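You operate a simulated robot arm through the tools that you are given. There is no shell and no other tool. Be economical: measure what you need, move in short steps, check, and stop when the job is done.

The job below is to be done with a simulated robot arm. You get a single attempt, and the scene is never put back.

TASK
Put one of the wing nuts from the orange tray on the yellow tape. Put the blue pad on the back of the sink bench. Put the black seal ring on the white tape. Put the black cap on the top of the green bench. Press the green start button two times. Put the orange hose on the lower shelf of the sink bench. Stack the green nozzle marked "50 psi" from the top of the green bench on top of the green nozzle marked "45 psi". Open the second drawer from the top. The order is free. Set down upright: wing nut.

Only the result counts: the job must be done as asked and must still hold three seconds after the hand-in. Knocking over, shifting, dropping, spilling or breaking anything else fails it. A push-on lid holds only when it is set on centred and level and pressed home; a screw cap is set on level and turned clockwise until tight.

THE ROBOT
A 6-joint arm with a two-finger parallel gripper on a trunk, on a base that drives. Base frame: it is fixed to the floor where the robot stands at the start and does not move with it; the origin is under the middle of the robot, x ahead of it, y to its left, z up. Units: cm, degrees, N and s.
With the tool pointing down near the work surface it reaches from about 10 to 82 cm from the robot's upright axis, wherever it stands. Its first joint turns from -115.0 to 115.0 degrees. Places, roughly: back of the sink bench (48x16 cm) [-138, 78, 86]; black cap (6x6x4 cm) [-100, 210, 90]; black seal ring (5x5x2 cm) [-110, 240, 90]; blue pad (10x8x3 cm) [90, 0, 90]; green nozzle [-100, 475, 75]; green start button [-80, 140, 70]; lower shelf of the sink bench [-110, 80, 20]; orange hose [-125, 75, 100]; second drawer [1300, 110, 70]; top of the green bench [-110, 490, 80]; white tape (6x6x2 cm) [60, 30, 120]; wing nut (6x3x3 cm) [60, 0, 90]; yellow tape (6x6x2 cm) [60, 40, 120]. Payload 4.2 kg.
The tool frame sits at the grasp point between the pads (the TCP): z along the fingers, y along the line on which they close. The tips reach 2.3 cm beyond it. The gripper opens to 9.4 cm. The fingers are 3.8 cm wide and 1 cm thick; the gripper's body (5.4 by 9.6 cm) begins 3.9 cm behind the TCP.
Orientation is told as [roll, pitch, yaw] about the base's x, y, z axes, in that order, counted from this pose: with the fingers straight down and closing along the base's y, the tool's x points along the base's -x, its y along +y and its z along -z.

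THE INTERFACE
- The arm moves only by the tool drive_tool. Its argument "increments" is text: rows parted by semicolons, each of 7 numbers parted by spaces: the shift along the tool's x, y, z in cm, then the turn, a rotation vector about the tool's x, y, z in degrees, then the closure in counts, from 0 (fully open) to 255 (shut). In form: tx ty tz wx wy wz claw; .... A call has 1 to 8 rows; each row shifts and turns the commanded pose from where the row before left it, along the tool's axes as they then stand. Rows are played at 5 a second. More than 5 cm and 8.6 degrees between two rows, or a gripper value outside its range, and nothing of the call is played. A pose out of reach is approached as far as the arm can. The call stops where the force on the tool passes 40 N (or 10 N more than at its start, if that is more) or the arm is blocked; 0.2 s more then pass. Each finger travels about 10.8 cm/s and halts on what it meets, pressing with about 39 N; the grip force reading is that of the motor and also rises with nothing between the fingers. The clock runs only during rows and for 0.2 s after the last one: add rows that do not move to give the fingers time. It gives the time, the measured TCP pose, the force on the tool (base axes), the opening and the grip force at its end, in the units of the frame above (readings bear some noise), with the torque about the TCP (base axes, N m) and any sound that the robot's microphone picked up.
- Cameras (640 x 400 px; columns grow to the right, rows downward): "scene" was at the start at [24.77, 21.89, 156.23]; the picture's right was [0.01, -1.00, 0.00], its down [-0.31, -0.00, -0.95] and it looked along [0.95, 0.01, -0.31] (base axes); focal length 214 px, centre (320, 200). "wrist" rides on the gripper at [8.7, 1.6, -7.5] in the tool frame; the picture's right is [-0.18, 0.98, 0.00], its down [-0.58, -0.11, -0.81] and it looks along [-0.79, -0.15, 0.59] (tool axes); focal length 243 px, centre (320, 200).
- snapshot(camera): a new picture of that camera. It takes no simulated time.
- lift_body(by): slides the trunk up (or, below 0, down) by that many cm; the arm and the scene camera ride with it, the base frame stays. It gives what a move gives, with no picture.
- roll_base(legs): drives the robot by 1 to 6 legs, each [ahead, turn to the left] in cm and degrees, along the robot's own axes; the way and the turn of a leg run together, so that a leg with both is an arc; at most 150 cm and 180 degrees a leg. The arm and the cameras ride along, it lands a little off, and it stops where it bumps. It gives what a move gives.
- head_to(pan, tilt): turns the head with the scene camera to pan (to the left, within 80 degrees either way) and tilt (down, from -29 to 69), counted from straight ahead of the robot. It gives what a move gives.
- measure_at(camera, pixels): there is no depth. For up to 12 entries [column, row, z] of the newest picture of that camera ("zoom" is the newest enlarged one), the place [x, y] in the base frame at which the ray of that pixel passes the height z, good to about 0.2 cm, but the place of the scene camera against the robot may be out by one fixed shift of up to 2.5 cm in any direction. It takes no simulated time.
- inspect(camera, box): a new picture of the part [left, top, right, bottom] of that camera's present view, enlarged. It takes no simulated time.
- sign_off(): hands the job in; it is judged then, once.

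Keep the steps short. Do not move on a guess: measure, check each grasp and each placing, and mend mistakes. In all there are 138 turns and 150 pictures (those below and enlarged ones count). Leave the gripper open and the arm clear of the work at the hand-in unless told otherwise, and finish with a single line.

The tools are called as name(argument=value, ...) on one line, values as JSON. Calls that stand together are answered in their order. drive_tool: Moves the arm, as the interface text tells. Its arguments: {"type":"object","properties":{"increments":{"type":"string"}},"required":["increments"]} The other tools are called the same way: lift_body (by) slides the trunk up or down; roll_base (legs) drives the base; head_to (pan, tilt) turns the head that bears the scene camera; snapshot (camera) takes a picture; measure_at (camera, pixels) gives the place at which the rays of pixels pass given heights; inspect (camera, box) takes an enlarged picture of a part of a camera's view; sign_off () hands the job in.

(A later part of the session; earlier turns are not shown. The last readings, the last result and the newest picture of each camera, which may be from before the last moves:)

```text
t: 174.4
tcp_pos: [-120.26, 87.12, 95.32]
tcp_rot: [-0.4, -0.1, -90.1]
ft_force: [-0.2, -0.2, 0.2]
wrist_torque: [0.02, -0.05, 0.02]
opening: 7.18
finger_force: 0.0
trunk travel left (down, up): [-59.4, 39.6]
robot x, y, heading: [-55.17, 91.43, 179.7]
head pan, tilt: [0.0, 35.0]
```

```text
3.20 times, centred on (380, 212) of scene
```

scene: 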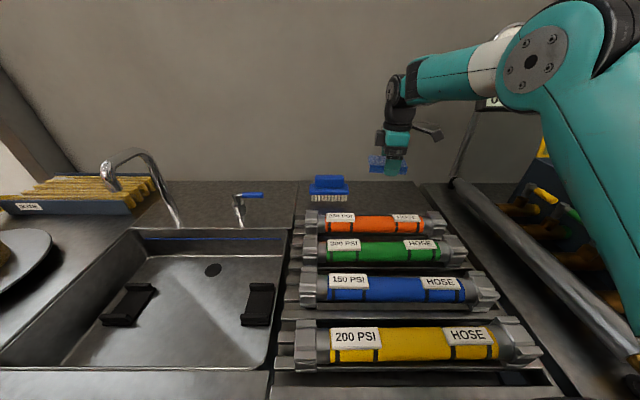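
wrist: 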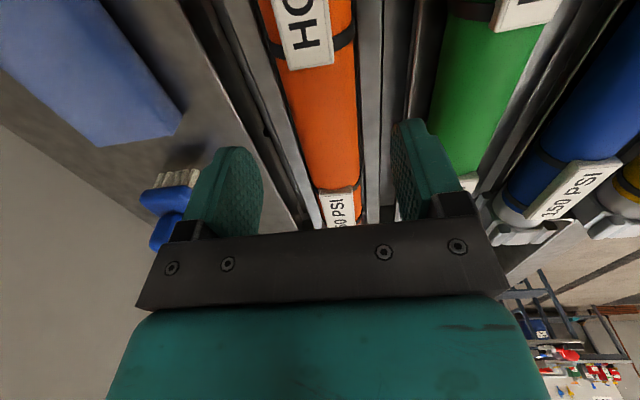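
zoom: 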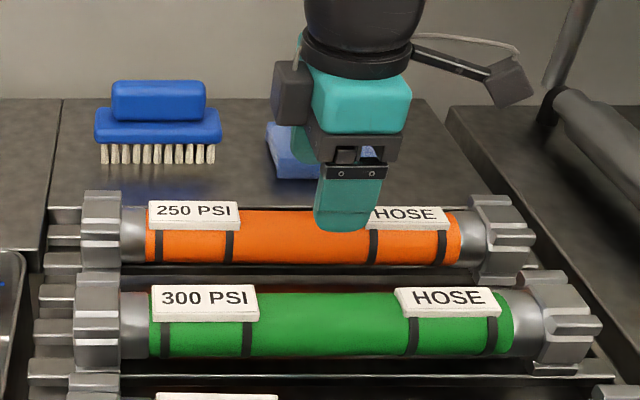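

measure_at(camera="wrist", pixels=[[308, 150, 90], [360, 150, 90], [330, 190, 92], [296, 100, 90], [357, 100, 90], [285, 20, 92], [360, 195, 88]])

```text
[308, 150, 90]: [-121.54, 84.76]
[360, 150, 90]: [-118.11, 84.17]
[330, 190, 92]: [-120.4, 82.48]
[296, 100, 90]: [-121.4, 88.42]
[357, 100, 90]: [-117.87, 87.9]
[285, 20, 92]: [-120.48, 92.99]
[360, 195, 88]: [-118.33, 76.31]
```

drive_tool(increments="0 0.5 1 0 0 0 60; 0 0 1.5 0 0 0 60; 0 0 1 0 0 0 60; 0 0 0.5 0 0 0 60; 0 0 0.5 0 0 0 60; 0 0 0 0 0 0 60")

snapshot(camera="wrist")

```text
t: 175.8
tcp_pos: [-119.75, 86.87, 90.71]
tcp_rot: [-0.4, -0.1, -90.2]
ft_force: [0.8, 0.2, 0.0]
wrist_torque: [-0.05, 0.0, 0.02]
opening: 7.22
finger_force: 0.1
trunk travel left (down, up): [-59.4, 39.6]
robot x, y, heading: [-55.01, 91.38, 179.8]
head pan, tilt: [0.0, 35.0]
```

```text
76 pictures are left
```

wrist: 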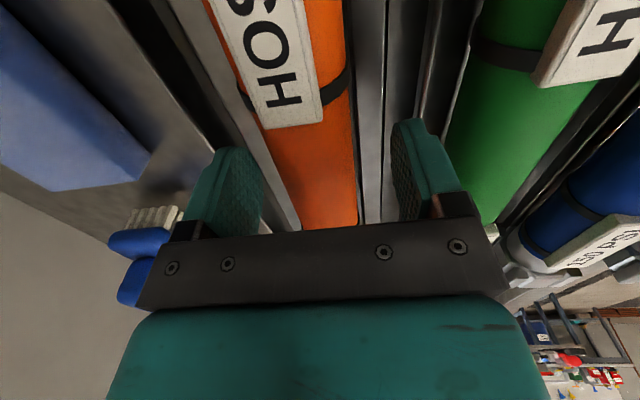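

No contact; 0.7 deeper, then close gently.

drive_tool(increments="0 0 0.4 0 0 0 60; 0 0 0.3 0 0 0 60; 0 0 0 0 0 0 110; 0 0 0 0 0 0 150; 0 0 0 0 0 0 190; 0 0 0 0 0 0 190; 0 0 0 0 0 0 190")

drive_tool(increments="0 0 -1.5 0 0 0 190; 0 0 -2 0 0 0 190; 0 0 -3 0 0 0 190; 0 0 0 0 0 0 190")

snapshot(camera="scene")

```text
t: 177.4
tcp_pos: [-119.77, 86.94, 90.05]
tcp_rot: [-0.4, 0.0, -90.2]
ft_force: [-0.2, -2.9, 1.7]
wrist_torque: [0.0, -0.07, -0.94]
opening: 4.2
finger_force: 38.5
trunk travel left (down, up): [-59.4, 39.6]
robot x, y, heading: [-55.2, 91.22, 179.5]
head pan, tilt: [0.0, 35.0]
```

```text
t: 178.4
tcp_pos: [-119.56, 87.11, 96.48]
tcp_rot: [-0.4, -0.1, -90.2]
ft_force: [0.1, 0.3, -4.9]
wrist_torque: [0.06, 0.05, 0.01]
opening: 4.14
finger_force: 39.1
trunk travel left (down, up): [-59.4, 39.6]
robot x, y, heading: [-55.18, 91.37, 179.6]
head pan, tilt: [0.0, 35.0]
```

```text
75 pictures are left
```

scene: 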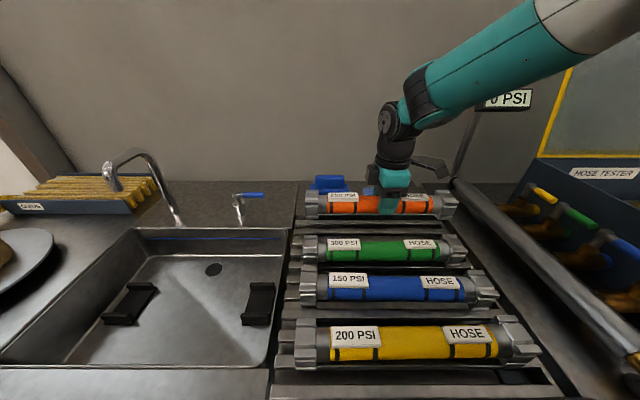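

Hose is held and balanced. I raise it, retract over the hoses and back off to view the lower shelf.

drive_tool(increments="0 0 -4.5 0 0 0 190; 0 0 -4.5 0 0 0 190; 0 0 -4.5 0 0 0 190; 0 0 -4.5 0 0 0 190; 0 4.5 0 0 0 0 190; 0 4.5 0 0 0 0 190; 0 4.5 0 0 0 0 190; 0 0 0 0 0 0 190")

roll_base(legs=[[-55, 0]])

lift_body(by=-35)

snapshot(camera="scene")

```text
t: 180.2
tcp_pos: [-106.17, 87.03, 114.71]
tcp_rot: [-0.4, 0.0, -90.2]
ft_force: [-0.3, 0.4, -5.6]
wrist_torque: [0.08, 0.02, 0.0]
opening: 4.15
finger_force: 39.0
trunk travel left (down, up): [-59.4, 39.6]
robot x, y, heading: [-54.98, 91.47, 179.7]
head pan, tilt: [0.0, 35.0]
```

```text
t: 181.6
tcp_pos: [-93.25, 90.6, 109.74]
tcp_rot: [4.9, 13.0, -99.8]
ft_force: [-0.1, -0.8, -6.2]
wrist_torque: [0.02, -0.01, -0.01]
opening: 4.16
finger_force: 39.4
trunk travel left (down, up): [-59.4, 39.6]
robot x, y, heading: [-48.71, 91.62, 179.8]
head pan, tilt: [0.0, 35.0]
stopped in leg 1: the robot was blocked; the commanded pose is now the measured one
```

```text
t: 181.9
tcp_pos: [-87.06, 92.08, 107.4]
tcp_rot: [4.3, 21.7, -103.4]
ft_force: [-2.5, -0.3, -7.0]
wrist_torque: [0.06, -0.18, -0.02]
opening: 4.11
finger_force: 38.8
trunk travel left (down, up): [-60.9, 38.1]
robot x, y, heading: [-48.84, 91.52, 180.0]
head pan, tilt: [0.0, 35.0]
stopped: the arm was blocked; the commanded pose is now the measured one
```

```text
74 pictures are left
```

scene: 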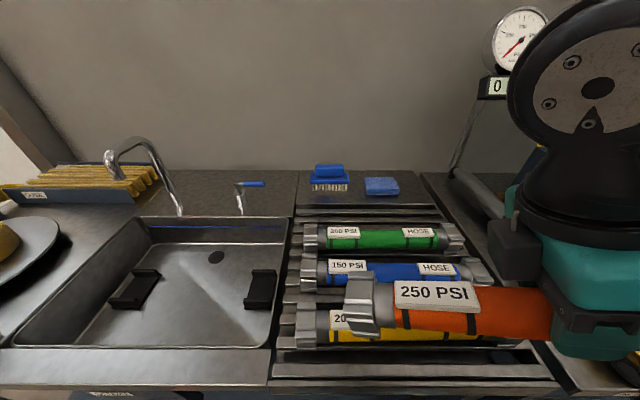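

The base stopped early and the tool tilted — something is touching the arm. I look to the right and through the wrist camera before moving anything.

head_to(pan=-45, tilt=20)

snapshot(camera="scene")

snapshot(camera="wrist")

head_to(pan=-75, tilt=50)

snapshot(camera="scene")

```text
t: 183.0
tcp_pos: [-86.11, 90.5, 110.51]
tcp_rot: [1.3, 12.4, -100.5]
ft_force: [-0.6, 1.5, -6.0]
wrist_torque: [0.05, 0.0, 0.01]
opening: 4.15
finger_force: 39.0
trunk travel left (down, up): [-60.9, 38.1]
robot x, y, heading: [-49.12, 91.34, 180.0]
head pan, tilt: [-45.0, 20.0]
```

```text
73 pictures are left
```

scene: 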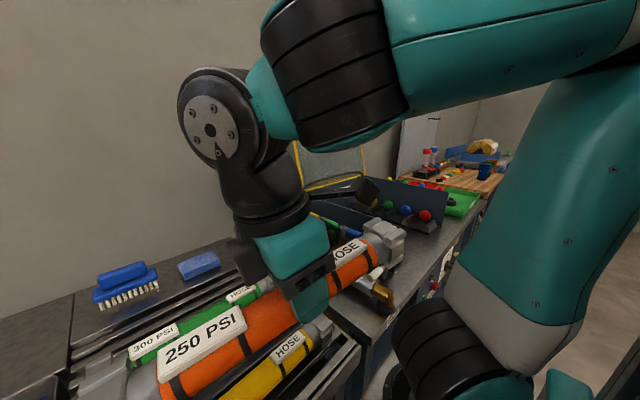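

```text
72 pictures are left
```

wrist: 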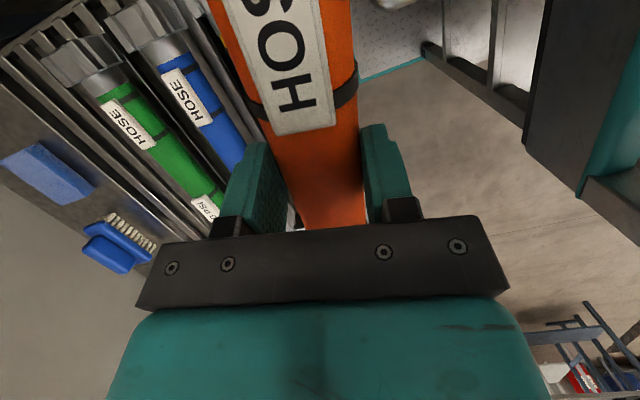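

```text
t: 184.0
tcp_pos: [-86.17, 90.6, 110.32]
tcp_rot: [1.3, 12.4, -100.5]
ft_force: [-0.2, -1.0, -4.9]
wrist_torque: [0.11, -0.01, -0.03]
opening: 4.13
finger_force: 39.0
trunk travel left (down, up): [-60.9, 38.1]
robot x, y, heading: [-49.04, 91.6, 179.8]
head pan, tilt: [-75.0, 50.0]
```

```text
71 pictures are left
```

scene: 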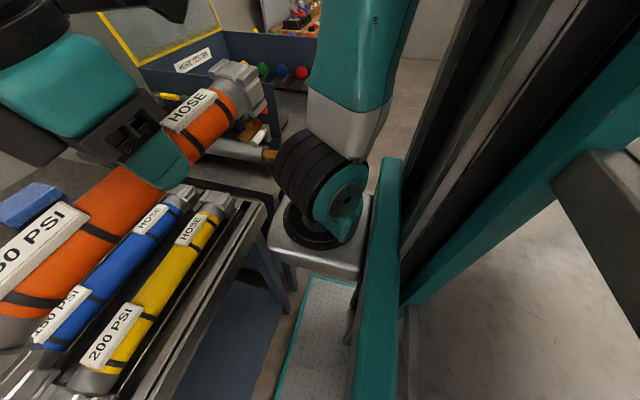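

The hose's right end is against the robot's own upper arm. I move it left (-y) and forward away from it.

drive_tool(increments="-3 -3 0 0 0 0 190; -3 -3 0 0 0 0 190; -3 -3 0 0 0 0 190; -3 -1 0 0 0 0 190; 0 0 0 0 0 0 190")

head_to(pan=-20, tilt=35)

snapshot(camera="scene")

```text
t: 185.2
tcp_pos: [-98.12, 81.36, 107.97]
tcp_rot: [1.2, 12.4, -100.5]
ft_force: [1.1, -0.6, -5.0]
wrist_torque: [0.04, 0.0, -0.01]
opening: 4.15
finger_force: 39.1
trunk travel left (down, up): [-60.9, 38.1]
robot x, y, heading: [-48.75, 91.36, 179.8]
head pan, tilt: [-75.0, 50.0]
```

```text
t: 186.4
tcp_pos: [-98.2, 81.33, 107.88]
tcp_rot: [1.2, 12.4, -100.5]
ft_force: [0.1, -0.2, -5.2]
wrist_torque: [0.07, -0.05, -0.01]
opening: 4.12
finger_force: 39.0
trunk travel left (down, up): [-60.9, 38.1]
robot x, y, heading: [-48.86, 91.29, 179.9]
head pan, tilt: [-20.0, 35.0]
```

```text
70 pictures are left
```

scene: 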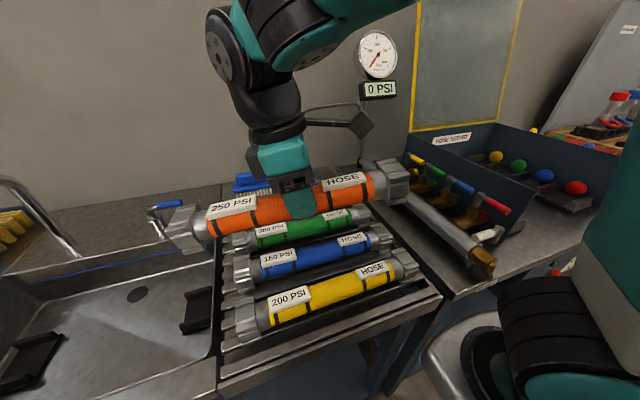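

Everything else is intact and the hose is clear. I back off with it held out and look at the lower shelf.

roll_base(legs=[[-40, 0]])

head_to(pan=0, tilt=40)

snapshot(camera="scene")

```text
t: 189.0
tcp_pos: [-56.79, 81.09, 107.8]
tcp_rot: [1.2, 12.2, -100.4]
ft_force: [0.2, 0.0, -4.3]
wrist_torque: [0.03, -0.02, -0.02]
opening: 4.15
finger_force: 39.2
trunk travel left (down, up): [-60.9, 38.1]
robot x, y, heading: [-7.47, 91.27, 179.9]
head pan, tilt: [-20.0, 35.0]
```

```text
t: 189.8
tcp_pos: [-56.78, 81.14, 107.99]
tcp_rot: [1.3, 12.3, -100.4]
ft_force: [-0.6, -0.5, -5.1]
wrist_torque: [0.06, 0.03, 0.0]
opening: 4.12
finger_force: 38.9
trunk travel left (down, up): [-60.9, 38.1]
robot x, y, heading: [-7.14, 91.19, 180.0]
head pan, tilt: [0.0, 40.0]
```

```text
69 pictures are left
```

scene: 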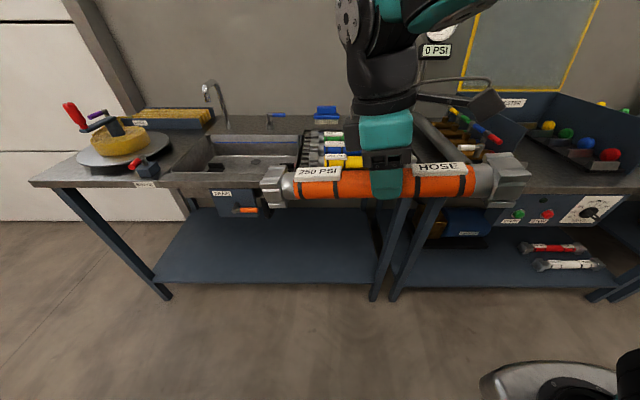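

measure_at(camera="scene", pixels=[[155, 281, 20], [372, 283, 20], [165, 300, 0], [373, 300, 0], [240, 212, 70], [240, 240, 20], [40, 186, 86], [410, 196, 86], [519, 213, 72], [340, 240, 20]])

```text
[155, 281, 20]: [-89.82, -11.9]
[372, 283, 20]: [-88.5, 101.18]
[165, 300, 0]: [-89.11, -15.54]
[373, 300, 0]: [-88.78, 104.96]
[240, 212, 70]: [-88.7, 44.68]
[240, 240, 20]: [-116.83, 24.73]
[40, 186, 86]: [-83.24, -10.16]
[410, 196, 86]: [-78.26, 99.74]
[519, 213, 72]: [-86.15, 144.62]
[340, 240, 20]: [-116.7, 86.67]
```

The lower shelf is empty, front edge x≈-90, y −14…99. I level the hose, extend the arm and tilt the tool 40° about the hose axis, so it can be placed under the bench top.

drive_tool(increments="0 0 0 0 -6.1 -5 190; 0 0 0 0 -6.2 -5.3 190; 0 -4.5 0 0 0 0 190; 0 -4.5 0 0 0 0 190; 0 -4.5 0 0 0 0 190; 0 0 0 8 0 0 190; 0 0 0 8 0 0 190; 0 0 0 0 0 0 190")

drive_tool(increments="0 0 0 8 0 0 190; 0 0 0 8 0 0 190; 0 0 0 8 0 0 190; -4.5 0 0 0 0 0 190; -4.5 0 0 0 0 0 190; 0 0 0 0 0 0 190")

lift_body(by=-30)

snapshot(camera="scene")

```text
t: 191.6
tcp_pos: [-70.17, 81.26, 107.26]
tcp_rot: [-13.8, -0.4, -90.4]
ft_force: [0.1, 0.3, -4.7]
wrist_torque: [0.05, -0.03, 0.01]
opening: 4.14
finger_force: 39.1
trunk travel left (down, up): [-60.9, 38.1]
robot x, y, heading: [-7.45, 91.46, 180.1]
head pan, tilt: [0.0, 40.0]
```

```text
t: 193.0
tcp_pos: [-70.04, 72.07, 107.65]
tcp_rot: [-37.7, -0.4, -90.5]
ft_force: [0.1, -0.3, -4.8]
wrist_torque: [0.06, -0.05, -0.01]
opening: 4.12
finger_force: 39.0
trunk travel left (down, up): [-60.9, 38.1]
robot x, y, heading: [-7.86, 91.28, 180.0]
head pan, tilt: [0.0, 40.0]
```

```text
t: 196.0
tcp_pos: [-69.96, 72.22, 77.62]
tcp_rot: [-37.7, -0.4, -90.3]
ft_force: [-0.4, 0.0, -4.8]
wrist_torque: [0.09, -0.06, 0.03]
opening: 4.12
finger_force: 39.3
trunk travel left (down, up): [-30.9, 68.1]
robot x, y, heading: [-7.65, 91.41, 179.9]
head pan, tilt: [0.0, 40.0]
```

```text
68 pictures are left
```

scene: 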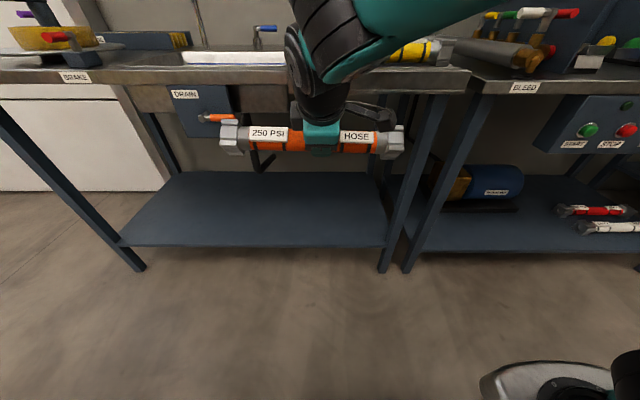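

Trunk further down, then arm down to z≈29 in front of the shelf.

lift_body(by=-29)

drive_tool(increments="0 3.05 3.95 0 0 0 190; 0 3.05 3.95 0 0 0 190; 0 2.45 3.16 0 0 0 190; 0 2.45 3.16 0 0 0 190; 0 0 0 0 0 0 190")

snapshot(camera="scene")

```text
t: 198.9
tcp_pos: [-69.97, 72.02, 48.69]
tcp_rot: [-37.7, -0.4, -90.3]
ft_force: [-0.3, 0.4, -4.6]
wrist_torque: [0.07, -0.03, 0.0]
opening: 4.15
finger_force: 39.1
trunk travel left (down, up): [-1.9, 97.1]
robot x, y, heading: [-7.65, 91.21, 180.0]
head pan, tilt: [0.0, 40.0]
```

```text
t: 200.1
tcp_pos: [-69.69, 71.87, 30.51]
tcp_rot: [-37.8, -0.3, -90.5]
ft_force: [0.7, 0.4, -5.6]
wrist_torque: [0.09, -0.07, 0.04]
opening: 4.15
finger_force: 39.1
trunk travel left (down, up): [-1.9, 97.1]
robot x, y, heading: [-7.73, 91.54, 179.9]
head pan, tilt: [0.0, 40.0]
```

```text
67 pictures are left
```

scene: 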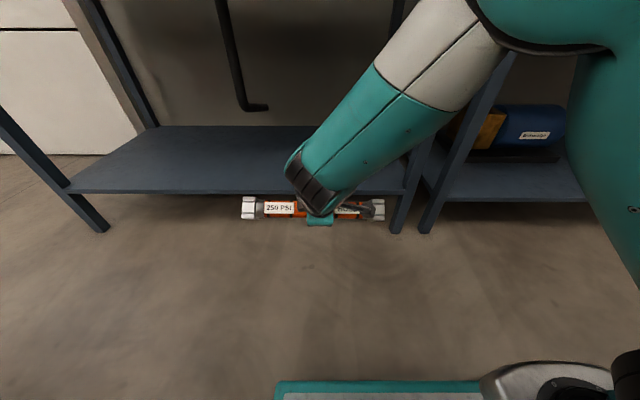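

I drive 28 cm ahead, carrying the hose in over the shelf.

roll_base(legs=[[28, 0]])

snapshot(camera="wrist")

snapshot(camera="scene")

```text
t: 202.1
tcp_pos: [-97.53, 72.08, 30.58]
tcp_rot: [-37.6, -0.5, -90.6]
ft_force: [-0.4, 0.5, -5.1]
wrist_torque: [0.07, -0.02, 0.01]
opening: 4.13
finger_force: 38.8
trunk travel left (down, up): [-1.9, 97.1]
robot x, y, heading: [-35.13, 90.95, 180.0]
head pan, tilt: [0.0, 40.0]
```

```text
66 pictures are left
```

wrist: 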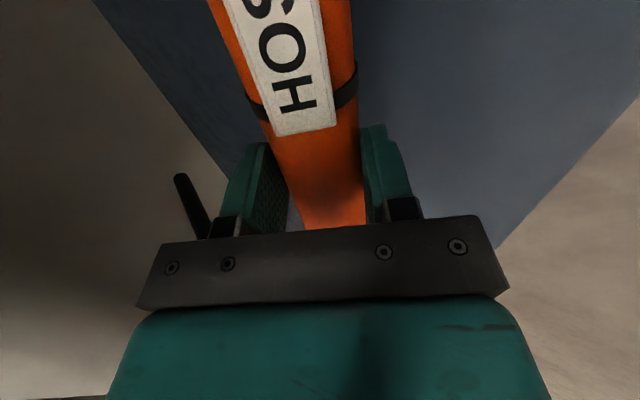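

```text
65 pictures are left
```

scene: 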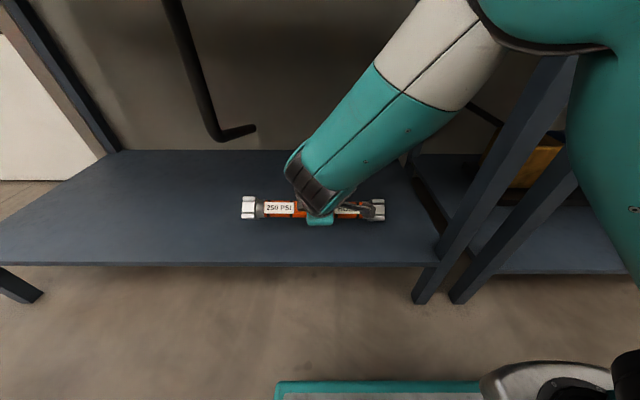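

Over the shelf. I lower until it touches.

drive_tool(increments="0 1.2 1.6 0 0 0 190; 0 1.2 1.6 0 0 0 190; 0 0.3 0.4 0 0 0 190; 0 0.3 0.4 0 0 0 190; 0 0.3 0.4 0 0 0 190; 0 0.2 0.25 0 0 0 190; 0 0 0 0 0 0 190")

inspect(camera="scene", box=[220, 160, 420, 285])

```text
t: 202.8
tcp_pos: [-97.89, 71.93, 26.77]
tcp_rot: [-38.8, -0.6, -90.4]
ft_force: [8.9, 6.8, 21.8]
wrist_torque: [0.69, -0.36, 1.06]
opening: 4.21
finger_force: 38.8
trunk travel left (down, up): [-1.9, 97.1]
robot x, y, heading: [-35.52, 91.11, 179.7]
head pan, tilt: [0.0, 40.0]
stopped in row 3: the force on the tool passed its limit at 43 N (the readings are from after the stop); the commanded pose is now the measured one
```

```text
3.20 times, centred on (320, 222) of scene
```

zoom: 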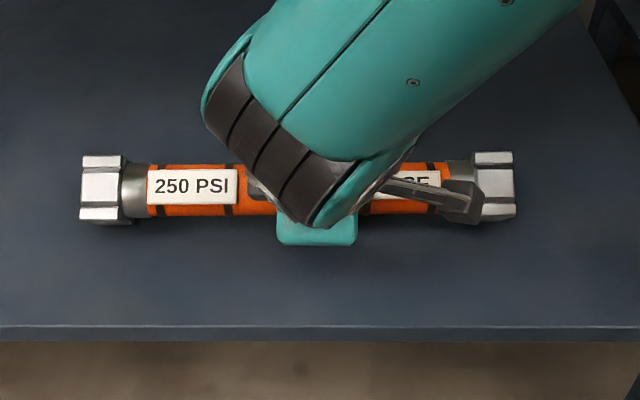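

Touchdown at z≈26.8. I relieve slightly, open in small steps while rising a little, then back out along the tool axis.

drive_tool(increments="0 -0.1 -0.15 0 0 0 190; 0 0 0 0 0 0 135; 0 -0.15 -0.2 0 0 0 115; 0 -0.15 -0.2 0 0 0 95; 0 0 0 0 0 0 85; 0 0 0 0 0 0 85")

inspect(camera="scene", box=[220, 160, 420, 285])

snapshot(camera="wrist")

```text
t: 204.2
tcp_pos: [-97.87, 71.88, 27.5]
tcp_rot: [-38.6, -0.7, -90.4]
ft_force: [-1.3, 0.1, -0.1]
wrist_torque: [-0.01, 0.05, -0.01]
opening: 6.26
finger_force: 0.0
trunk travel left (down, up): [-1.9, 97.1]
robot x, y, heading: [-35.05, 91.74, 179.7]
head pan, tilt: [0.0, 40.0]
```

```text
3.20 times, centred on (320, 222) of scene
```

zoom: 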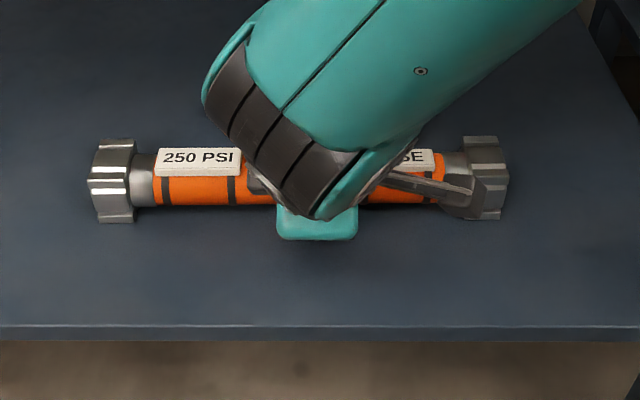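

```text
62 pictures are left
```

wrist: 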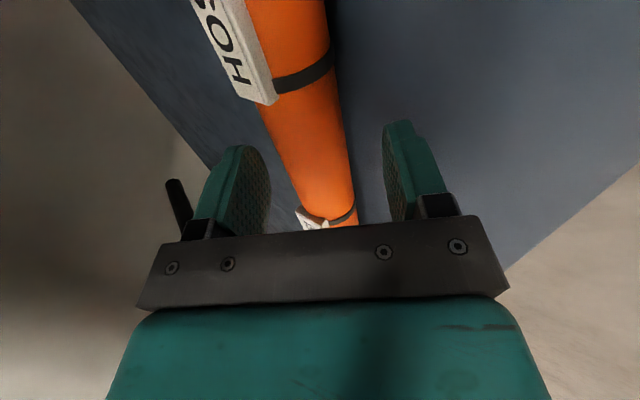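

The hose rests on the shelf on its couplings. I back out along the tool axis, then reverse the base.

drive_tool(increments="0 0 -2 0 0 0 60; 0 0 -3 0 0 0 40; 0 0 -4 0 0 0 0; 0 0 0 0 0 0 0")

roll_base(legs=[[-35, 0]])

lift_body(by=38)

snapshot(camera="scene")

```text
t: 205.2
tcp_pos: [-92.41, 72.09, 34.44]
tcp_rot: [-38.6, -0.8, -90.4]
ft_force: [-0.6, 0.2, 0.7]
wrist_torque: [-0.01, 0.01, 0.0]
opening: 9.41
finger_force: 0.1
trunk travel left (down, up): [-1.9, 97.1]
robot x, y, heading: [-35.47, 91.53, 179.6]
head pan, tilt: [0.0, 40.0]
```

```text
t: 207.5
tcp_pos: [-57.5, 72.21, 34.56]
tcp_rot: [-38.7, -0.8, -90.7]
ft_force: [-0.8, -0.7, -0.2]
wrist_torque: [0.01, 0.0, 0.01]
opening: 9.41
finger_force: 0.1
trunk travel left (down, up): [-1.9, 97.1]
robot x, y, heading: [-0.59, 91.51, 179.7]
head pan, tilt: [0.0, 40.0]
```

```text
t: 211.2
tcp_pos: [-57.42, 72.08, 72.47]
tcp_rot: [-38.6, -0.8, -90.6]
ft_force: [0.6, -0.3, 0.6]
wrist_torque: [-0.04, 0.0, -0.02]
opening: 9.4
finger_force: 0.1
trunk travel left (down, up): [-39.9, 59.1]
robot x, y, heading: [-0.16, 91.23, 179.5]
head pan, tilt: [0.0, 40.0]
```

```text
61 pictures are left
```

scene: 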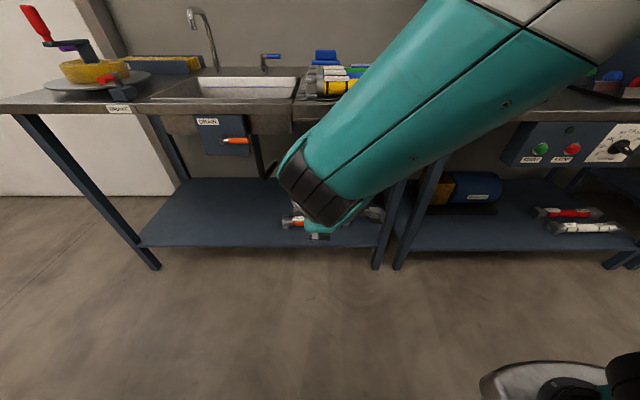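

Hose is on the lower shelf. Next the start button (540,148). I shift the base 50 cm to the right and face the panel.

roll_base(legs=[[0, -89.5], [50, 0], [0, 90]])

drive_tool(increments="0 -3 3 8 0 0 150; 0 -3 3 8 0 0 200; 0 -2 3 8 0 0 255; 0 0 0 8 0 0 255; 0 0 0 8 0 0 255; 0 0 0 8 0 0 255; 0 0 0 3 0 0 255; 0 0 0 0 0 0 255")

snapshot(camera="scene")

```text
t: 222.0
tcp_pos: [-55.87, 119.47, 72.48]
tcp_rot: [-38.6, -0.7, -86.5]
ft_force: [-0.1, 0.2, 0.3]
wrist_torque: [0.0, 0.0, 0.02]
opening: 9.38
finger_force: 0.0
trunk travel left (down, up): [-39.9, 59.1]
robot x, y, heading: [-0.03, 142.9, -176.0]
head pan, tilt: [0.0, 40.0]
```

```text
t: 223.8
tcp_pos: [-67.95, 118.64, 71.9]
tcp_rot: [-89.6, -0.9, -86.4]
ft_force: [0.3, -0.3, -0.3]
wrist_torque: [0.0, -0.01, 0.01]
opening: 0.0
finger_force: 38.8
trunk travel left (down, up): [-39.9, 59.1]
robot x, y, heading: [-0.46, 143.15, -176.0]
head pan, tilt: [0.0, 40.0]
```

```text
60 pictures are left
```

scene: 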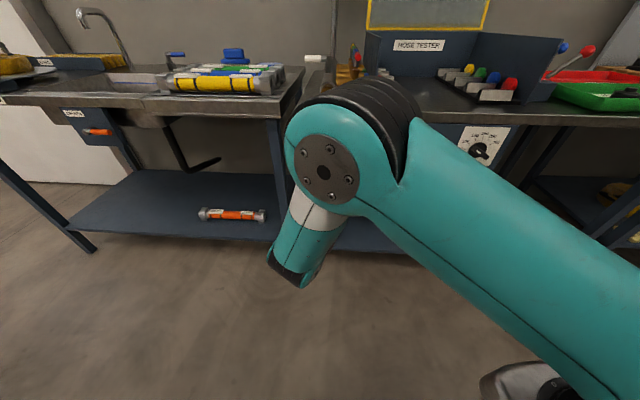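

Tool is horizontal with closed fingers. I move it along +y towards the button and look with the wrist camera.

drive_tool(increments="4.5 0 0 0 0 0 255; 4.5 0 0 0 0 0 255; 4.5 0 0 0 0 0 255; 4.5 0 0 0 0 0 255; 4 0 0 0 0 -3.5 255; 0 0 0 0 0 0 255")

snapshot(camera="wrist")

snapshot(camera="scene")

```text
t: 225.2
tcp_pos: [-74.66, 137.82, 75.28]
tcp_rot: [-89.2, 2.7, -86.3]
ft_force: [-0.9, 0.5, -0.1]
wrist_torque: [-0.02, -0.01, -0.01]
opening: 0.0
finger_force: 39.0
out of reach, approached as far as the arm can: row 1, 2, 3, 4, 5
trunk travel left (down, up): [-39.9, 59.1]
robot x, y, heading: [-0.58, 142.53, -176.2]
head pan, tilt: [0.0, 40.0]
```

```text
59 pictures are left
```

wrist: 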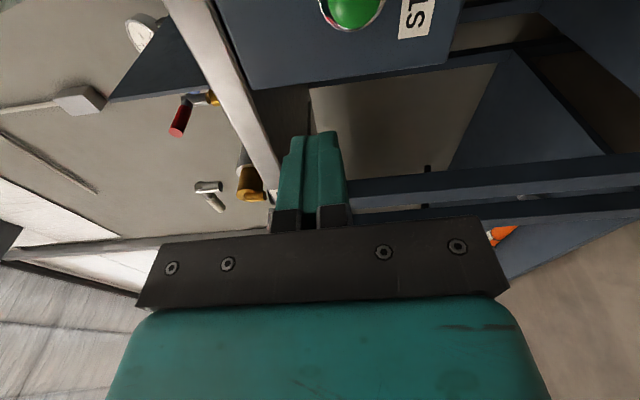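

```text
58 pictures are left
```

scene: 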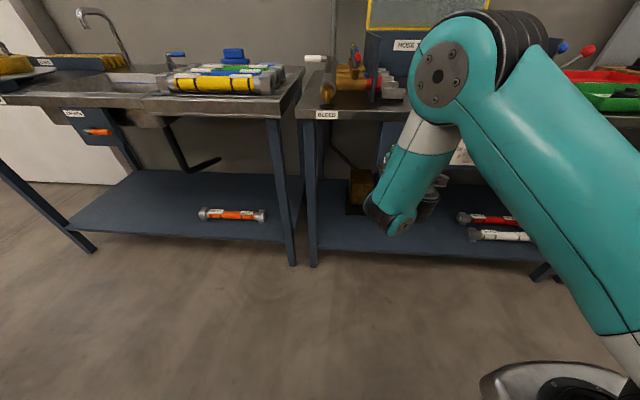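

measure_at(camera="wrist", pixels=[[352, 10, 72], [352, 10, 72.5], [352, 10, 73], [352, 10, 71.5], [352, 10, 71], [352, 10, 70]])

inspect(camera="wrist", box=[200, 0, 480, 110])

```text
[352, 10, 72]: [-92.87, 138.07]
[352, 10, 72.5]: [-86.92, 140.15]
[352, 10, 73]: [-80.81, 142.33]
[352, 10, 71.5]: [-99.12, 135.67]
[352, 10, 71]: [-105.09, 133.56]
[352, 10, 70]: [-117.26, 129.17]
```

```text
2.29 times, centred on (340, 55) of wrist
```

zoom: 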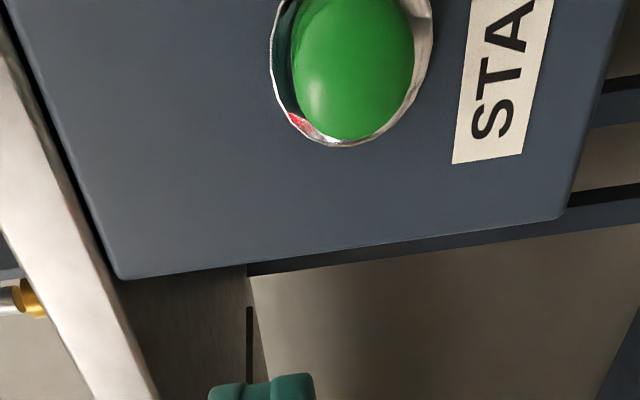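

Button centre ≈ (-86,140.5,72.6). I shift down 2.6, +y 2.5 and square the yaw.

drive_tool(increments="1 1.3 0 0 3.7 0 255; 1 1.3 0 0 0 0 255; 0.5 0 0 0 0 0 255; 0 0 0 0 0 0 255")

snapshot(camera="wrist")

```text
t: 226.2
tcp_pos: [-76.35, 139.97, 73.65]
tcp_rot: [-89.5, 2.8, -90.1]
ft_force: [-0.7, -0.2, -0.2]
wrist_torque: [0.0, 0.01, 0.03]
opening: 0.0
finger_force: 38.6
out of reach, approached as far as the arm can: row 1, 2
trunk travel left (down, up): [-39.9, 59.1]
robot x, y, heading: [-0.42, 142.61, -175.9]
head pan, tilt: [0.0, 40.0]
```

```text
56 pictures are left
```

wrist: 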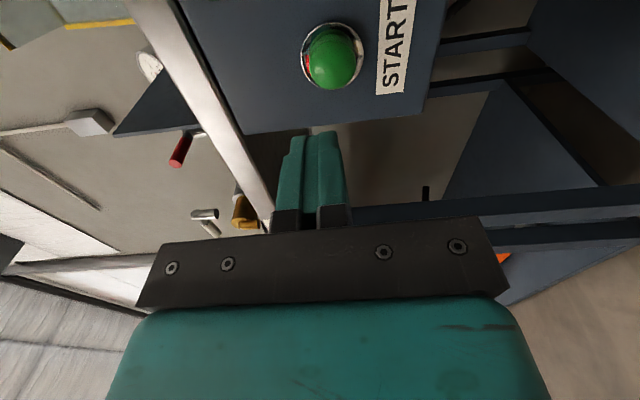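

measure_at(camera="wrist", pixels=[[333, 57, 72], [333, 57, 72.3], [333, 57, 72.6], [333, 57, 73], [333, 57, 71.5]])

inspect(camera="wrist", box=[200, 0, 440, 150])

```text
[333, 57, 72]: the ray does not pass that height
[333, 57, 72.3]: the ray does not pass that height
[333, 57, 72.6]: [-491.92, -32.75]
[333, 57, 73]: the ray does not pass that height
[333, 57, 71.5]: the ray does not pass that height
```

```text
2.67 times, centred on (320, 75) of wrist
```

zoom: 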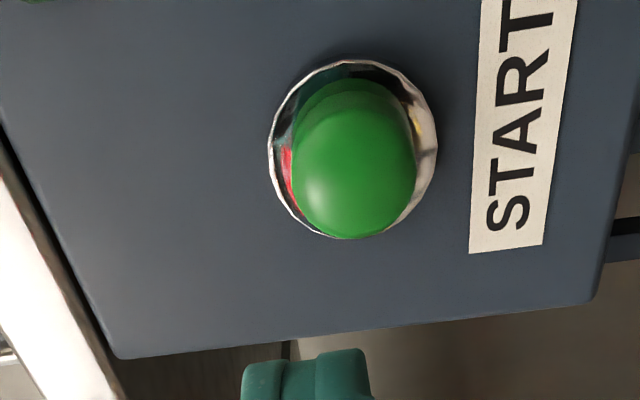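

Button height is 72.6, y≈141. I align and approach slowly until contact.

drive_tool(increments="0.5 0.5 1 0 0 0 255; 0.5 0.5 1 0 0 0 255; 0 0 0.5 0 0 0 255; 0 0 0 0 0 0 255")

inspect(camera="wrist", box=[200, 0, 440, 150])

```text
t: 227.2
tcp_pos: [-78.85, 141.03, 72.46]
tcp_rot: [-89.8, 2.8, -90.1]
ft_force: [-0.3, -0.8, 0.0]
wrist_torque: [0.0, 0.03, 0.0]
opening: 0.0
finger_force: 39.1
trunk travel left (down, up): [-39.9, 59.1]
robot x, y, heading: [-0.73, 142.72, -176.1]
head pan, tilt: [0.0, 40.0]
```

```text
2.67 times, centred on (320, 75) of wrist
```

zoom: 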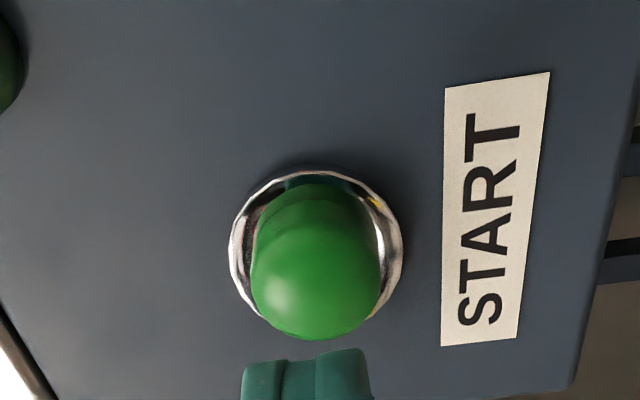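

Well centred. I press: steps of 0.5 cm.

drive_tool(increments="0.2 0 1 0 0 0 255; 0.2 0 0.6 0 0 0 255; 0 0 0.4 0 0 0 255; 0 0 0.4 0 0 0 255; 0 0 0.4 0 0 0 255; 0 0 0.3 0 0 0 255; 0 0 0.3 0 0 0 255; 0 0 0.3 0 0 0 255")

inspect(camera="wrist", box=[200, 0, 440, 150])

```text
t: 229.0
tcp_pos: [-82.6, 141.58, 72.39]
tcp_rot: [-89.7, 2.8, -90.2]
ft_force: [2.3, 0.1, -1.9]
wrist_torque: [-0.03, -0.04, -0.03]
opening: 0.01
finger_force: 39.1
trunk travel left (down, up): [-39.9, 59.1]
robot x, y, heading: [-0.28, 142.44, -176.3]
head pan, tilt: [0.0, 40.0]
heard: click
```

```text
2.67 times, centred on (320, 75) of wrist
```

zoom: 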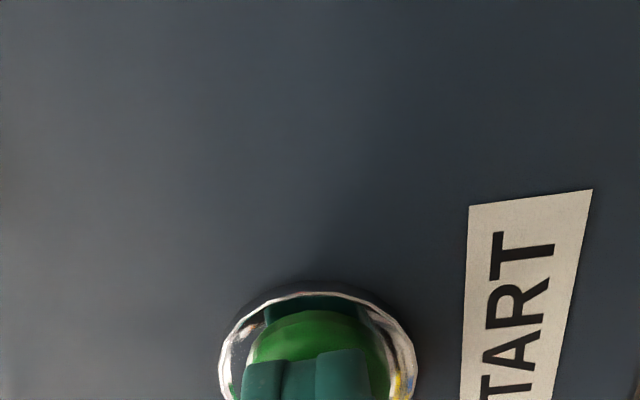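

One click heard. I release fully (back 2 cm), wait, and press a second time the same way.

drive_tool(increments="0 0 -1 0 0 0 255; 0 0 -1 0 0 0 255; 0 0 0 0 0 0 255; 0 0 0 0 0 0 255")

drive_tool(increments="0 0 0.7 0 0 0 255; 0 0 0.4 0 0 0 255; 0 0 0.3 0 0 0 255; 0 0 0.3 0 0 0 255; 0 0 0.3 0 0 0 255; 0 0 0 0 0 0 255")

drive_tool(increments="0 0 -2 0 0 0 255; 0 0 -3 0 0 0 255; 0 0 -3 0 0 0 255; 0 0 0 0 0 0 200; 0 0 0 0 0 0 0")

```text
t: 230.0
tcp_pos: [-80.51, 141.55, 72.59]
tcp_rot: [-89.7, 2.8, -90.1]
ft_force: [0.0, 0.3, 0.2]
wrist_torque: [-0.02, -0.01, -0.01]
opening: 0.0
finger_force: 38.6
trunk travel left (down, up): [-39.9, 59.1]
robot x, y, heading: [-0.42, 142.67, -176.3]
head pan, tilt: [0.0, 40.0]
```

```text
t: 231.4
tcp_pos: [-82.47, 141.45, 72.6]
tcp_rot: [-89.7, 2.7, -90.2]
ft_force: [2.1, 1.9, 0.6]
wrist_torque: [0.01, 0.02, -0.07]
opening: 0.01
finger_force: 39.0
trunk travel left (down, up): [-39.9, 59.1]
robot x, y, heading: [-0.26, 142.7, -176.2]
head pan, tilt: [0.0, 40.0]
heard: click
```

```text
t: 232.6
tcp_pos: [-76.39, 141.08, 73.69]
tcp_rot: [-89.6, 2.8, -90.1]
ft_force: [-0.6, 0.0, 0.2]
wrist_torque: [0.0, 0.01, -0.03]
opening: 9.39
finger_force: 0.0
out of reach, approached as far as the arm can: row 3
trunk travel left (down, up): [-39.9, 59.1]
robot x, y, heading: [-0.37, 142.57, -176.1]
head pan, tilt: [0.0, 40.0]
```

Both presses clicked. I back off, raise the trunk, straighten the tool and go to the bench with the cap and seal ring (y≈225).

roll_base(legs=[[-25, -3.9], [0, -90], [82, 0], [0, 90]])

lift_body(by=40)

drive_tool(increments="0 0 0 -8.5 0 0 0; 0 0 0 -8.5 0 0 0; 0 0 0 -8.5 0 0 0; 0 0 0 -8.5 0 0 0; 0 0 0 -8.5 0 0 0; 0 0 0 -8.5 0 0 0; 0 0 0 -8.5 0 0 0; 0 0 0 -8.5 0 0 0")

snapshot(camera="scene")

```text
t: 246.1
tcp_pos: [-50.09, 231.09, 73.65]
tcp_rot: [-89.6, 2.8, -94.8]
ft_force: [-0.2, 0.3, -0.3]
wrist_torque: [-0.01, -0.01, 0.07]
opening: 9.4
finger_force: 0.1
trunk travel left (down, up): [-39.9, 59.1]
robot x, y, heading: [26.12, 226.61, 179.0]
head pan, tilt: [0.0, 40.0]
```

```text
t: 249.9
tcp_pos: [-50.24, 231.06, 113.59]
tcp_rot: [-89.5, 2.8, -94.8]
ft_force: [-0.5, 0.0, -0.1]
wrist_torque: [-0.03, 0.0, 0.0]
opening: 9.39
finger_force: 0.0
trunk travel left (down, up): [-79.9, 19.1]
robot x, y, heading: [25.84, 226.48, 179.2]
head pan, tilt: [0.0, 40.0]
```

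```text
t: 251.7
tcp_pos: [-50.14, 231.01, 113.52]
tcp_rot: [-21.4, 2.8, -94.6]
ft_force: [0.5, -0.7, 0.0]
wrist_torque: [0.01, 0.0, 0.02]
opening: 9.36
finger_force: 0.0
trunk travel left (down, up): [-79.9, 19.1]
robot x, y, heading: [25.88, 226.42, 179.5]
head pan, tilt: [0.0, 40.0]
```

```text
52 pictures are left
```

scene: 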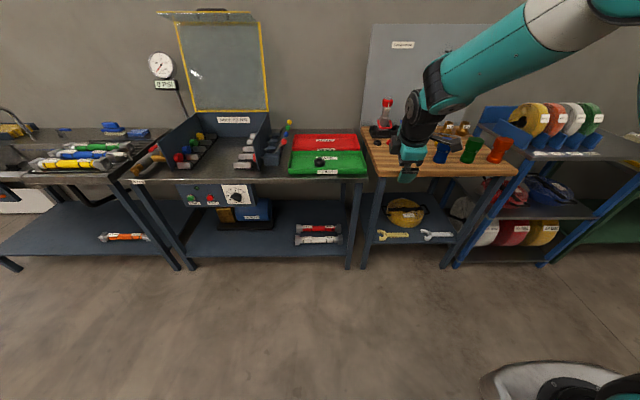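

inspect(camera="scene", box=[280, 90, 530, 190])

measure_at(camera="scene", pixels=[[320, 161, 88], [290, 177, 86], [365, 177, 86], [330, 150, 86], [437, 155, 90]])

```text
2.56 times, centred on (405, 140) of scene
```

zoom: 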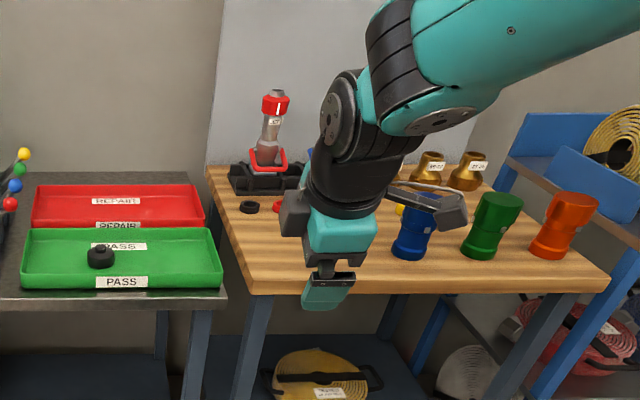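

```text
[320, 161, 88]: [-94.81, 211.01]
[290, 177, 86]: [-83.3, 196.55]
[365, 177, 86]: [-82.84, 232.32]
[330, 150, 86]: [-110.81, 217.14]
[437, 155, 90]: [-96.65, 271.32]
```

The black cap lies in the green PASS tray (320,161); the black seal ring is on the wooden bench (378,143). I straighten the tool, move left towards y≈209, and drive closer.

drive_tool(increments="-4 0 0 -7.2 0 0 0; -4 0 0 -7.2 0 0 0; -4 0 0 -7 0 -4.6 0; -4 0 0 0 -2.8 0 0; -4 0 0 0 0 0 0; 0 0 0 0 0 0 0")

roll_base(legs=[[50, 0]])

snapshot(camera="wrist")

snapshot(camera="scene")

```text
t: 253.1
tcp_pos: [-51.18, 211.03, 112.63]
tcp_rot: [0.0, 0.2, -90.3]
ft_force: [0.2, 1.0, -1.1]
wrist_torque: [-0.01, -0.03, 0.02]
opening: 9.4
finger_force: 0.1
trunk travel left (down, up): [-79.9, 19.1]
robot x, y, heading: [25.91, 226.78, 179.1]
head pan, tilt: [0.0, 40.0]
```

```text
t: 256.1
tcp_pos: [-100.93, 211.99, 112.68]
tcp_rot: [0.1, 0.3, -90.3]
ft_force: [-0.3, 0.0, 0.0]
wrist_torque: [0.01, -0.02, 0.0]
opening: 9.4
finger_force: 0.1
trunk travel left (down, up): [-79.9, 19.1]
robot x, y, heading: [-23.52, 227.25, 179.0]
head pan, tilt: [0.0, 40.0]
```

```text
50 pictures are left
```

wrist: 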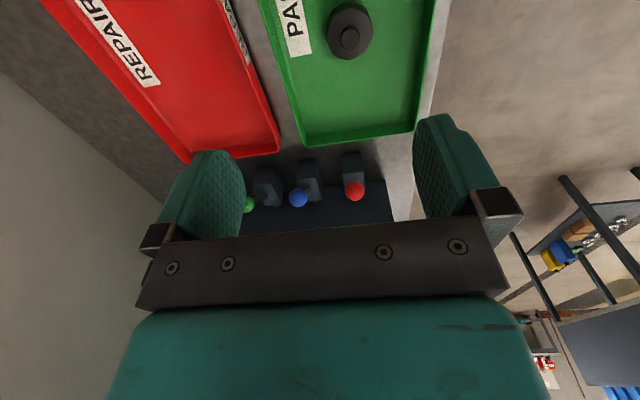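

```text
49 pictures are left
```

scene: 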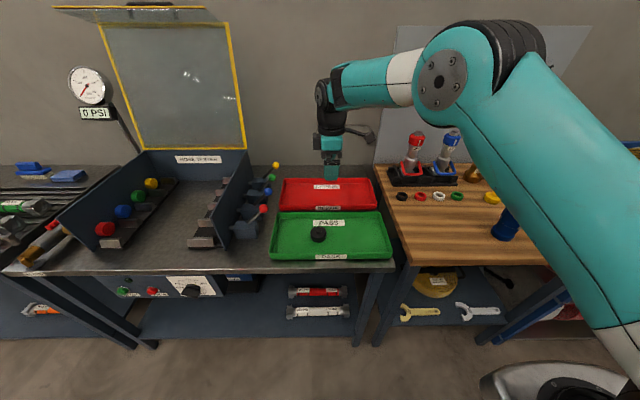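

measure_at(camera="wrist", pixels=[[351, 28, 88], [351, 28, 87], [351, 28, 89], [329, 30, 88], [373, 28, 88], [351, 58, 88], [351, 4, 88]])

inspect(camera="scene", box=[260, 120, 500, 270])

```text
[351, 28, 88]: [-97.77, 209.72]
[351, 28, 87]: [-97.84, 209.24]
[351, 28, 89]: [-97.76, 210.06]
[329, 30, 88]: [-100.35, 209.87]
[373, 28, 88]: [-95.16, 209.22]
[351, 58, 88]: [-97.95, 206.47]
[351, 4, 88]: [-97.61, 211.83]
```

```text
2.67 times, centred on (380, 195) of scene
```

zoom: 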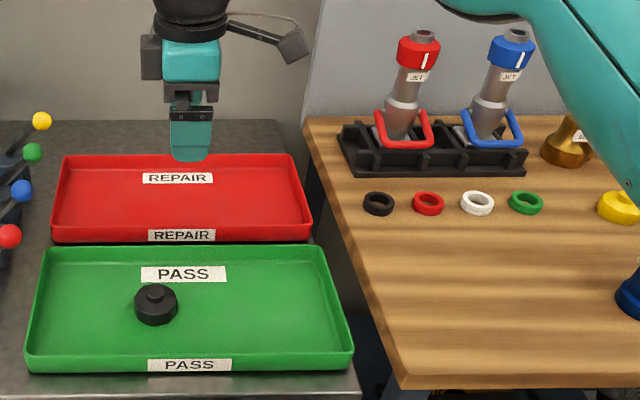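

Cap at (-97.8,209.5), dia ≈5.2. I centre over it and lower most of the way.

drive_tool(increments="-2.5 3.1 0 0 0 0 65; 0 0 4.5 0 0 0 65; 0 0 4.5 0 0 0 65; 0 0 4.5 0 0 0 65; 0 0 4.5 0 0 0 65; 0 0 1.5 0 0 0 65; 0 0 0 0 0 0 65")

snapshot(camera="wrist")

```text
t: 257.7
tcp_pos: [-97.82, 209.19, 93.37]
tcp_rot: [0.1, 0.2, -90.3]
ft_force: [0.3, 0.5, -0.5]
wrist_torque: [0.04, 0.06, -0.04]
opening: 7.02
finger_force: 0.0
trunk travel left (down, up): [-79.9, 19.1]
robot x, y, heading: [-23.62, 227.1, 179.1]
head pan, tilt: [0.0, 40.0]
```

```text
47 pictures are left
```

wrist: 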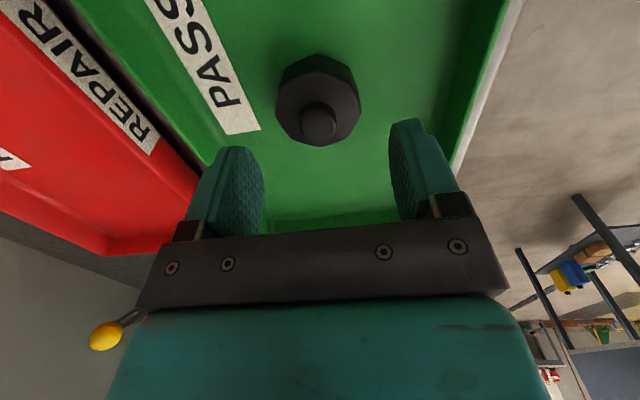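

measure_at(camera="wrist", pixels=[[320, 122, 90], [320, 100, 88], [278, 105, 88], [360, 100, 88], [315, 146, 88], [318, 53, 87]])

```text
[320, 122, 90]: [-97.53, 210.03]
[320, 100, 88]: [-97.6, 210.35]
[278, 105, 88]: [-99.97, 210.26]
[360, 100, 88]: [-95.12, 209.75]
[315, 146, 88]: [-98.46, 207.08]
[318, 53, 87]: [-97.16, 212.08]
```

drive_tool(increments="0.7 0.2 1.5 0 0 0 65; 0 0 1.5 0 0 0 65; 0 0 1.1 0 0 0 65; 0 0 0 0 0 0 110; 0 0 0 0 0 0 150; 0 0 0 0 0 0 170; 0 0 0 0 0 0 170")

drive_tool(increments="0 0 -2 0 0 0 170; 0 0 -4 0 0 0 170; 0 0 -4.5 0 0 0 170; 0 0 -4.5 0 0 0 170; 0 0 -4.5 0 0 0 170; 0 0 0 0 0 0 170")

snapshot(camera="wrist")

```text
t: 259.3
tcp_pos: [-97.58, 210.06, 89.07]
tcp_rot: [0.1, 0.3, -90.3]
ft_force: [0.3, -0.3, 0.3]
wrist_torque: [0.0, 0.01, 0.0]
opening: 5.3
finger_force: 38.8
trunk travel left (down, up): [-79.9, 19.1]
robot x, y, heading: [-23.84, 227.15, 178.7]
head pan, tilt: [0.0, 40.0]
```

```text
t: 260.7
tcp_pos: [-97.47, 209.97, 108.77]
tcp_rot: [0.1, 0.4, -90.3]
ft_force: [0.7, 0.4, -0.2]
wrist_torque: [0.02, -0.01, -0.02]
opening: 5.32
finger_force: 39.0
trunk travel left (down, up): [-79.9, 19.1]
robot x, y, heading: [-24.14, 227.29, 178.9]
head pan, tilt: [0.0, 40.0]
```

```text
46 pictures are left
```

wrist: 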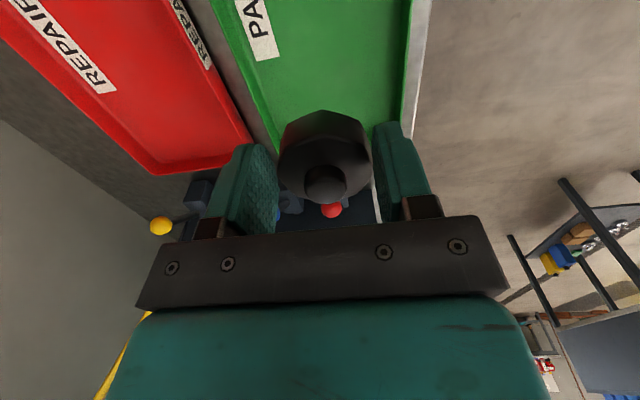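

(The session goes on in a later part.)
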